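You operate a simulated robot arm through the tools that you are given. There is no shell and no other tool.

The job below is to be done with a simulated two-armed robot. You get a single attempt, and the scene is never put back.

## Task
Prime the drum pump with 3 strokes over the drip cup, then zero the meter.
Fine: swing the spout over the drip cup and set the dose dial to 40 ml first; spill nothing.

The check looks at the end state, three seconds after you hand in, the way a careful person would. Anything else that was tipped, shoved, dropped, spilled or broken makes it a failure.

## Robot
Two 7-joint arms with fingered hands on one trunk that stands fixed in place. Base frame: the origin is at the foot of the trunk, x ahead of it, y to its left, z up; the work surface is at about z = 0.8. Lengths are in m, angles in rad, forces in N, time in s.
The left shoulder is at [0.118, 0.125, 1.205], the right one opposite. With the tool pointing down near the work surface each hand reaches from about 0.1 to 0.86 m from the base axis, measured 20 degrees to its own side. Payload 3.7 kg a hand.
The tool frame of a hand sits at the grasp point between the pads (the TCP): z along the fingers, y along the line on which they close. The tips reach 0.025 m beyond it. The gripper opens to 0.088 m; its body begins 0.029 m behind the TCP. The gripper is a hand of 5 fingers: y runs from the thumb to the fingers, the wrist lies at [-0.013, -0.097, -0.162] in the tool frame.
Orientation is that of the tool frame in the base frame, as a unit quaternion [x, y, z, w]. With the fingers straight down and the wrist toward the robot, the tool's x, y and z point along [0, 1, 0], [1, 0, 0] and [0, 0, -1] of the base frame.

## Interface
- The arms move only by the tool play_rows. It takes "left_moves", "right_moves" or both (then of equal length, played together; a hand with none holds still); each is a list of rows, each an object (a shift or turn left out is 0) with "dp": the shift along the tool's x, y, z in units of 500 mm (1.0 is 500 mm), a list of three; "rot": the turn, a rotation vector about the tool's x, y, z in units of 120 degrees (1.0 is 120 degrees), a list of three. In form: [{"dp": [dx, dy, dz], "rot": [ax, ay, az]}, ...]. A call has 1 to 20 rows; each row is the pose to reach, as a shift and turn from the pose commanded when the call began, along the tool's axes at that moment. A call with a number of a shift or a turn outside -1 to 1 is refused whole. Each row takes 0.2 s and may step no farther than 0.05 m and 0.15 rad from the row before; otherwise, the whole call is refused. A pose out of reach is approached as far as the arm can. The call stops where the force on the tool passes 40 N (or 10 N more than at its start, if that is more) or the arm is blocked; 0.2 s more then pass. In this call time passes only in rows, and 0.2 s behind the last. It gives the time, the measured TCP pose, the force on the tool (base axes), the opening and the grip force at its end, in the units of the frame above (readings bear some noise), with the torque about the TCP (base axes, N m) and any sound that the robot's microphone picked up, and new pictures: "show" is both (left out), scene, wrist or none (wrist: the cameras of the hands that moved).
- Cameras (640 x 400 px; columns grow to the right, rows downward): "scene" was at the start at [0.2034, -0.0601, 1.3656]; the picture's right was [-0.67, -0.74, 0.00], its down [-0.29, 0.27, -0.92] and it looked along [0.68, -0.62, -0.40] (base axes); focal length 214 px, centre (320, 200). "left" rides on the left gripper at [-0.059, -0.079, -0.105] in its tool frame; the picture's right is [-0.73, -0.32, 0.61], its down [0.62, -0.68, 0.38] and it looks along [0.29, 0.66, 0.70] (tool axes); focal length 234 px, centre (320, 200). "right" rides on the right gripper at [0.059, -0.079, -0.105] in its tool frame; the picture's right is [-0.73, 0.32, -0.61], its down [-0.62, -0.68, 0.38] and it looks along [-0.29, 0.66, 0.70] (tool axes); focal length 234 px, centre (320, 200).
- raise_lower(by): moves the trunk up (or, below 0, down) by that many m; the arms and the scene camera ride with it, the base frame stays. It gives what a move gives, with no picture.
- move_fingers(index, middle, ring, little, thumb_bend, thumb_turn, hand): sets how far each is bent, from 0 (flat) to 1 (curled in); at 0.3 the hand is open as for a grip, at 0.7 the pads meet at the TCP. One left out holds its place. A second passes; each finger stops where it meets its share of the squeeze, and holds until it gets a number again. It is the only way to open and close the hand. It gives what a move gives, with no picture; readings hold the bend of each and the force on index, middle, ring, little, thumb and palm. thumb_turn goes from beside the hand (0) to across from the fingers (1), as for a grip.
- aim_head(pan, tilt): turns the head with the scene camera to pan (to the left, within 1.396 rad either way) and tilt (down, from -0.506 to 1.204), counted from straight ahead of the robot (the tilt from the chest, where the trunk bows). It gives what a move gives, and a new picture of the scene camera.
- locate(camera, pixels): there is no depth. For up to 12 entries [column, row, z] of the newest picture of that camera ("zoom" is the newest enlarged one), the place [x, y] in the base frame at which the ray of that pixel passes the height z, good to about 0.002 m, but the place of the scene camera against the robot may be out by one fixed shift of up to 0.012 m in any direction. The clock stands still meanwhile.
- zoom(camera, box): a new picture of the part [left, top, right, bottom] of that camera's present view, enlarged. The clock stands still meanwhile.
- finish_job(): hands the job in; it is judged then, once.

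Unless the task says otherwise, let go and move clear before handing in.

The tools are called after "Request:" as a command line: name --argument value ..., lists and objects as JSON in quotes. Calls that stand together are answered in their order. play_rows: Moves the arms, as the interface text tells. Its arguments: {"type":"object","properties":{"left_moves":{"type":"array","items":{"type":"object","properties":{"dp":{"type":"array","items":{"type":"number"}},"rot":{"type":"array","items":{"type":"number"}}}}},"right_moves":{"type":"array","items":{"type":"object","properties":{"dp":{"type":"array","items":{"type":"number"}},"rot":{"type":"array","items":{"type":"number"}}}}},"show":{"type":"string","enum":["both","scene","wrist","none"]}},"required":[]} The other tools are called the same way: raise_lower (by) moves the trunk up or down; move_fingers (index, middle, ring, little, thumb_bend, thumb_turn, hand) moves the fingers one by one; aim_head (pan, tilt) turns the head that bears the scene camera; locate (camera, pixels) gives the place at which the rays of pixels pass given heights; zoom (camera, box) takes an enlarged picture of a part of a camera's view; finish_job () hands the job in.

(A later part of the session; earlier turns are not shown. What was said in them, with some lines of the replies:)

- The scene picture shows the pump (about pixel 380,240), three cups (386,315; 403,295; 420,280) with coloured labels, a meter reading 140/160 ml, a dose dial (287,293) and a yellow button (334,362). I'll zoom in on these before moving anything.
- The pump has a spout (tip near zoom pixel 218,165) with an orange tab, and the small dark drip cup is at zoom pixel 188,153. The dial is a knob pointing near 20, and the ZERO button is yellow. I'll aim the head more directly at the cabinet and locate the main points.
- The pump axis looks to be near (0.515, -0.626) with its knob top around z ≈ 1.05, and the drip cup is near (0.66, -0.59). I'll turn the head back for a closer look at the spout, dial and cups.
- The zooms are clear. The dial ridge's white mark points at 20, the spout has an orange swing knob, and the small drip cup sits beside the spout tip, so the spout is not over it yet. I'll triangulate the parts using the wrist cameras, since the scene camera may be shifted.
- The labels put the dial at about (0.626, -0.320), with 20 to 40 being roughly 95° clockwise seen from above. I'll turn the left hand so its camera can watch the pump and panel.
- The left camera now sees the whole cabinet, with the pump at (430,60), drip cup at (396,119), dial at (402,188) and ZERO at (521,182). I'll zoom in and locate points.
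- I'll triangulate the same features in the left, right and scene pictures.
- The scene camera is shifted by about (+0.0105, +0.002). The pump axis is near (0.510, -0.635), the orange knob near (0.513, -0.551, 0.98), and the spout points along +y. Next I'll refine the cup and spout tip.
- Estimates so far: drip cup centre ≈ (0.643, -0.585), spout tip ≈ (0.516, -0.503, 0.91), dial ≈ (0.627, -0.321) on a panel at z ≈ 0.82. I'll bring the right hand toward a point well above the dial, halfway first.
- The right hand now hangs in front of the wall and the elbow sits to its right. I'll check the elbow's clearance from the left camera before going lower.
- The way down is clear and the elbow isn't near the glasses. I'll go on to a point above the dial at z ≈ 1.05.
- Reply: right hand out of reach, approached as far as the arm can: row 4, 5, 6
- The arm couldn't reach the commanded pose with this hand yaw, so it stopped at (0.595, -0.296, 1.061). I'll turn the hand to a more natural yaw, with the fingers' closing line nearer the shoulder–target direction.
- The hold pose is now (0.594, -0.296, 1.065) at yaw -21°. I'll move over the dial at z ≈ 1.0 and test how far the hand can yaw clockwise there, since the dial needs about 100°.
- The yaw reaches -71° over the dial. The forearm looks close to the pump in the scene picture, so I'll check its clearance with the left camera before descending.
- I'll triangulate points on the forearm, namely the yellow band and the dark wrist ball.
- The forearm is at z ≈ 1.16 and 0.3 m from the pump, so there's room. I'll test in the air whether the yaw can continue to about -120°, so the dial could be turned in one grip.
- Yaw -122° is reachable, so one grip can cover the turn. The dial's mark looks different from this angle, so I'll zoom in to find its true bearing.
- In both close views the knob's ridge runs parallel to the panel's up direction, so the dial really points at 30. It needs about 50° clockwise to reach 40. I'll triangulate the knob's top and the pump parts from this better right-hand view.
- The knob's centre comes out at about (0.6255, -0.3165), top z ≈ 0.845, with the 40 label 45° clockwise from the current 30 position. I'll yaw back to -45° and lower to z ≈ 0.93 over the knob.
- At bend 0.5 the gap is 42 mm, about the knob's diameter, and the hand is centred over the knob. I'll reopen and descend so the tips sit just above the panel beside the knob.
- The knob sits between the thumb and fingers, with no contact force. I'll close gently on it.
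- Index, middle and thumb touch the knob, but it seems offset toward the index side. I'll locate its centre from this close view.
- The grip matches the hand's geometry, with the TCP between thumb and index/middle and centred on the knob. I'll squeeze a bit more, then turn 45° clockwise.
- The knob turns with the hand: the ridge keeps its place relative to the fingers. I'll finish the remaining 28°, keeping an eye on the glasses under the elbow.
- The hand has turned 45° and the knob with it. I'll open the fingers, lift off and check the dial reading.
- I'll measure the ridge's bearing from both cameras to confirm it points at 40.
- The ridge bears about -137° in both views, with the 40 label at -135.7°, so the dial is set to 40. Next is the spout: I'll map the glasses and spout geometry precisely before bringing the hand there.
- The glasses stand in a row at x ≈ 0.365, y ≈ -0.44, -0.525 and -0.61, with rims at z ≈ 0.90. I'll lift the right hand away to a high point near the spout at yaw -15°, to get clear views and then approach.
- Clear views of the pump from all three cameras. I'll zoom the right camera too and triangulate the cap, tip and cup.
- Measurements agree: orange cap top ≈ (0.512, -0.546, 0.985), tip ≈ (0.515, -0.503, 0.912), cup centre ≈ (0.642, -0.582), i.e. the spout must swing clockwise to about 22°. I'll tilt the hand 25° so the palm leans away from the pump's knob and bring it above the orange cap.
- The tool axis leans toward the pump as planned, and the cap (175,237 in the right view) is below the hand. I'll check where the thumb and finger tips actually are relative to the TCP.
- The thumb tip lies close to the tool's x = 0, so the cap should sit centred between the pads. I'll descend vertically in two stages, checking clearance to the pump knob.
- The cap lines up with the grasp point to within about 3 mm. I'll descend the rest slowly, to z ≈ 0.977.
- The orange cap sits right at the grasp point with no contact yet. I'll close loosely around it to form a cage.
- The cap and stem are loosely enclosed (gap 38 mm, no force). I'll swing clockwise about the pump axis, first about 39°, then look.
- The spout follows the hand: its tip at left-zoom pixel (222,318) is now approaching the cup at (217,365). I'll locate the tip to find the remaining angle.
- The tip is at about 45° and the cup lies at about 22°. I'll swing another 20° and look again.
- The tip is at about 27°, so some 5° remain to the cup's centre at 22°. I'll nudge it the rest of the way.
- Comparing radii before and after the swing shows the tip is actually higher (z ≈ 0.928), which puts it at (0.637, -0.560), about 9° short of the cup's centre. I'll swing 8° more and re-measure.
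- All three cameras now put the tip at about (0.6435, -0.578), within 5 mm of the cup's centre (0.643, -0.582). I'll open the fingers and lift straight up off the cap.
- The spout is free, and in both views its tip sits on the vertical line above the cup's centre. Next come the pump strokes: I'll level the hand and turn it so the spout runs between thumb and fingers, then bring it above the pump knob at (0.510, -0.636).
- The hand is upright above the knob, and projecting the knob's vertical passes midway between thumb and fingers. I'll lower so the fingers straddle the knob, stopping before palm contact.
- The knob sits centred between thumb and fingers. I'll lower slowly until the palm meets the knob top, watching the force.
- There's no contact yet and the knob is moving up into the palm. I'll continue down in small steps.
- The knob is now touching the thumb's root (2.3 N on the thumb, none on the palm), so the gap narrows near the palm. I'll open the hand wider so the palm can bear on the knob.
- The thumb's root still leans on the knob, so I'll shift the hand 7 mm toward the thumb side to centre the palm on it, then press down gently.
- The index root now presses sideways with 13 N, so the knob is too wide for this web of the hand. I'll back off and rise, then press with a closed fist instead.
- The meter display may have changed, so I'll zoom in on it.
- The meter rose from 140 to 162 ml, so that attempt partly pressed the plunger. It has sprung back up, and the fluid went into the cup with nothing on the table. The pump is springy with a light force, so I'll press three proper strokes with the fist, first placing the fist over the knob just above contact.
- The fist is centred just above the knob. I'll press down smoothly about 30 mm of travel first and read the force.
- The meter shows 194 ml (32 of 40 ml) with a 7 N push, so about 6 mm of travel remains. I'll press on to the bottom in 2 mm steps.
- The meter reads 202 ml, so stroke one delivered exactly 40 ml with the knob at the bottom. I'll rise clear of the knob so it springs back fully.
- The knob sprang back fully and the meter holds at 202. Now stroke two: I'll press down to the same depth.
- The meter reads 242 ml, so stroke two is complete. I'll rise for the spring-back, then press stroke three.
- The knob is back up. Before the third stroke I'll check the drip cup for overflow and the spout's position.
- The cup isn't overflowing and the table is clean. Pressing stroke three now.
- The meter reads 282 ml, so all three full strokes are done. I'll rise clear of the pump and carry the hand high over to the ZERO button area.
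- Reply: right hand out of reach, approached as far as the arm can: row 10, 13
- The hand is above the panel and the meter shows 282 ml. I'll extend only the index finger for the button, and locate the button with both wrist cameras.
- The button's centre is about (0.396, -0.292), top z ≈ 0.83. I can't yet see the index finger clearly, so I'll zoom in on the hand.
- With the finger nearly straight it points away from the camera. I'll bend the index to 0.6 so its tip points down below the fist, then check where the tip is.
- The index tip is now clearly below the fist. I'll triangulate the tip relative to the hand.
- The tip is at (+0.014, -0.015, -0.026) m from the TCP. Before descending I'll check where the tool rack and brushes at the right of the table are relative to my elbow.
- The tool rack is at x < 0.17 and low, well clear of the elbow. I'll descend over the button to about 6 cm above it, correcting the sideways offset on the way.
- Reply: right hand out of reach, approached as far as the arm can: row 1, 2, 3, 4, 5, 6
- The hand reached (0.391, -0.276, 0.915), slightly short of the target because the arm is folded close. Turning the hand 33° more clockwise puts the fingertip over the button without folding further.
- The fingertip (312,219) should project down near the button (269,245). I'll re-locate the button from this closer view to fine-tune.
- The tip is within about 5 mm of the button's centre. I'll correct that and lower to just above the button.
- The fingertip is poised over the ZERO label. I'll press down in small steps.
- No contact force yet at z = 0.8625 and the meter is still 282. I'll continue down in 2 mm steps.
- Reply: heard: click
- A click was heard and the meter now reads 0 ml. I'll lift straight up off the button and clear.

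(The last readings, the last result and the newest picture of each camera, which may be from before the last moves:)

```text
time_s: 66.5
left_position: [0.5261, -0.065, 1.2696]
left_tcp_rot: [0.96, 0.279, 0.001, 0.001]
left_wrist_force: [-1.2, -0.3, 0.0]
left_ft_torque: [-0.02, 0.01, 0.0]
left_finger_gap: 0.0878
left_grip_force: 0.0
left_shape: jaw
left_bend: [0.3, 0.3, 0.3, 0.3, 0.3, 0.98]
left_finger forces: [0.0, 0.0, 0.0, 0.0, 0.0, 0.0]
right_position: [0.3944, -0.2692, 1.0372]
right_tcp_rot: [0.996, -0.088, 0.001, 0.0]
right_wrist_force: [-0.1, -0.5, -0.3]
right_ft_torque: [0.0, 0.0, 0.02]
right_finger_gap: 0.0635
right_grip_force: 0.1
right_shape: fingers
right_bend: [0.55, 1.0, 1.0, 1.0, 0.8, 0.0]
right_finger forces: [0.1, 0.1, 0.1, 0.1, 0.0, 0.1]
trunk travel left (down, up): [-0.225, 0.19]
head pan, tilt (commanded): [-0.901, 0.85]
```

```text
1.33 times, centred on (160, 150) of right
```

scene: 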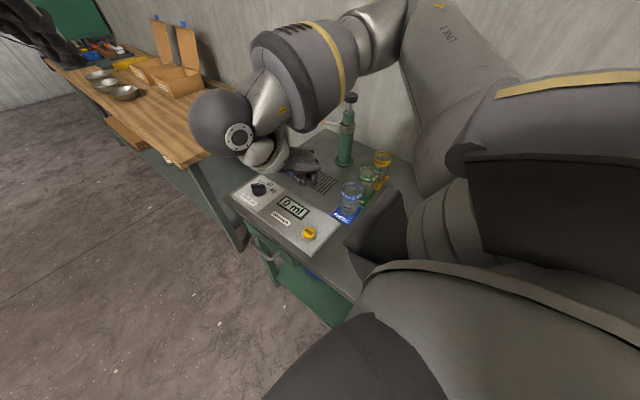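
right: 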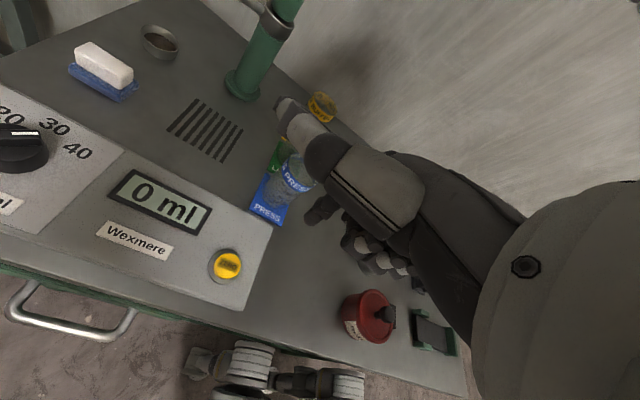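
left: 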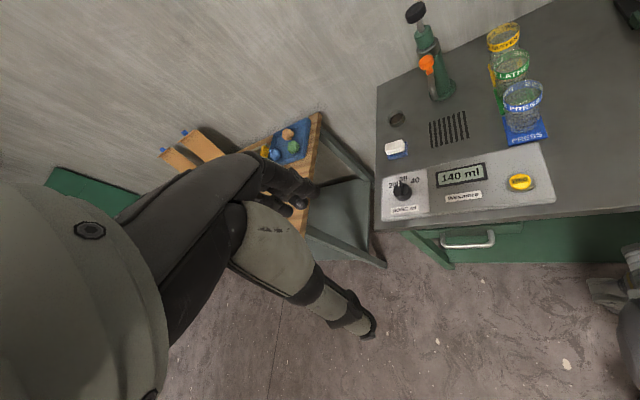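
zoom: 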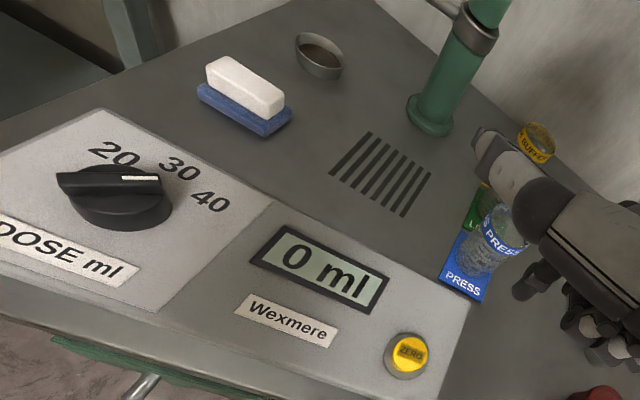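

The meter reads 0 ml, the dial sits at 40, and the button is back up. I'll raise the hand a little more and do a last close check of the spout, cup, dial and glasses.

Request:
play_rows --right_moves '[{"dp": [0, 0, -0.06]}, {"dp": [0, 0, -0.12]}, {"dp": [0, 0, -0.18]}]' --show "none"

Request:
zoom --camera "left" --box '[365, 40, 485, 130]'

Request:
zoom --camera "left" --box '[370, 150, 540, 220]'

Request:
zoom --camera "scene" --box '[220, 80, 440, 260]'

Request:
zoom --camera "right" --box '[0, 0, 400, 300]'

```text
time_s: 67.3
left_position: [0.5279, -0.0648, 1.2701]
left_tcp_rot: [0.96, 0.279, 0.001, 0.0]
left_wrist_force: [0.9, 0.1, -0.1]
left_ft_torque: [0.02, 0.03, -0.04]
left_finger_gap: 0.0875
left_grip_force: 0.1
left_shape: jaw
left_bend: [0.3, 0.3, 0.3, 0.3, 0.3, 0.98]
left_finger forces: [0.1, 0.0, 0.0, 0.0, 0.0, 0.0]
right_position: [0.3926, -0.2676, 1.1261]
right_tcp_rot: [0.996, -0.086, 0.001, 0.0]
right_wrist_force: [0.2, 0.3, 0.7]
right_ft_torque: [-0.01, -0.02, 0.0]
right_finger_gap: 0.0638
right_grip_force: 0.0
right_shape: fingers
right_bend: [0.55, 1.0, 1.0, 1.0, 0.8, 0.0]
right_finger forces: [0.0, 0.1, 0.0, 0.0, 0.1, 0.1]
trunk travel left (down, up): [-0.225, 0.19]
head pan, tilt (commanded): [-0.901, 0.85]
```

```text
4.44 times, centred on (425, 85) of left
```

zoom: 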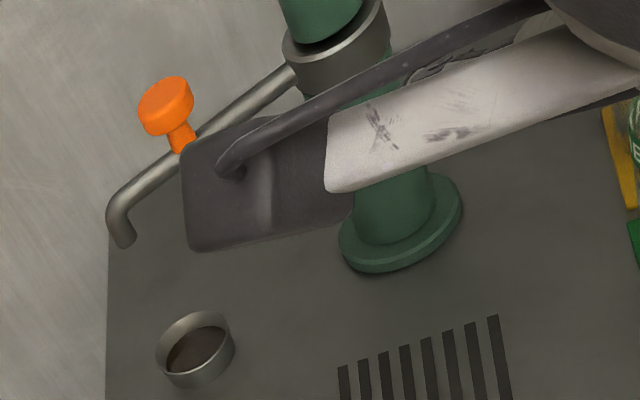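

```text
3.76 times, centred on (455, 185) of left
```

zoom: 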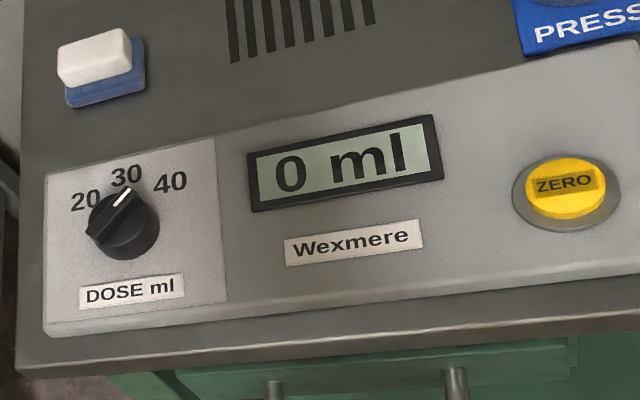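

```text
2.22 times, centred on (330, 170) of scene
```

zoom: 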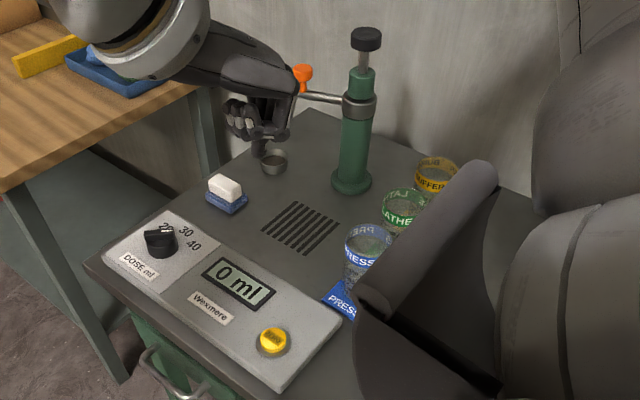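

```text
1.33 times, centred on (200, 150) of right
```

zoom: 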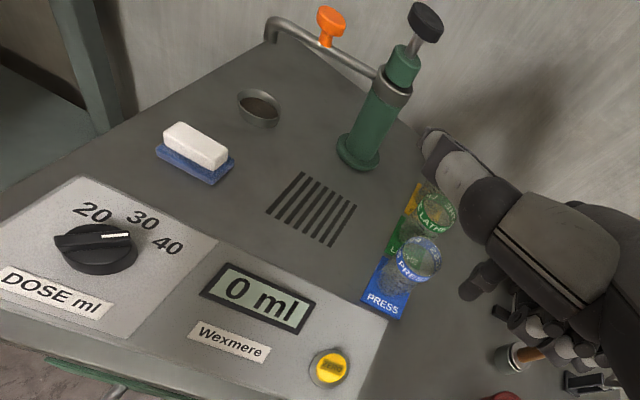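

The final views show the dial at 40, the spout tip above the drip cup, the meter at 0 ml, no wet patch on the table, and all glasses in place. The hands are clear, so I'm handing in. To be plain about the pumping: there were three full 40 ml strokes, plus an earlier accidental partial press of about 22 ml, which also went into the drip cup.

Request:
finish_job

```text
The job is handed in.
```

I set the dial, swung the spout over the cup, pumped the three strokes and zeroed the meter. There was also one unplanned partial press of the pump. The hand-in didn't return a result, so I don't know whether it passed.

- **Dial:** turned from 30 to 40 ml. I measured its angle from two cameras, and it was within about 2° of the 40 mark.
- **Spout:** swung over the drip cup before any pumping. The tip is within about 5 mm of the cup's centre.
- **Strokes:** three full strokes. The meter went from 162 to 202, 242 and 282 ml, exactly 40 ml each time.
- **Extra press:** before the three strokes, my first attempt at pressing the pump knob pushed it partway down. That put about 22 ml more into the drip cup (140 to 162 ml on the meter), so the cup got about 142 ml instead of 120 ml. If the check counts total volume or every press, this could count against it.
- **Meter:** zeroed last. I heard a click, and the display reads 0 ml.
- **Table:** I saw no spill or overflow, and the glasses, sponge and cup hadn't moved. Both hands were clear when I handed in.
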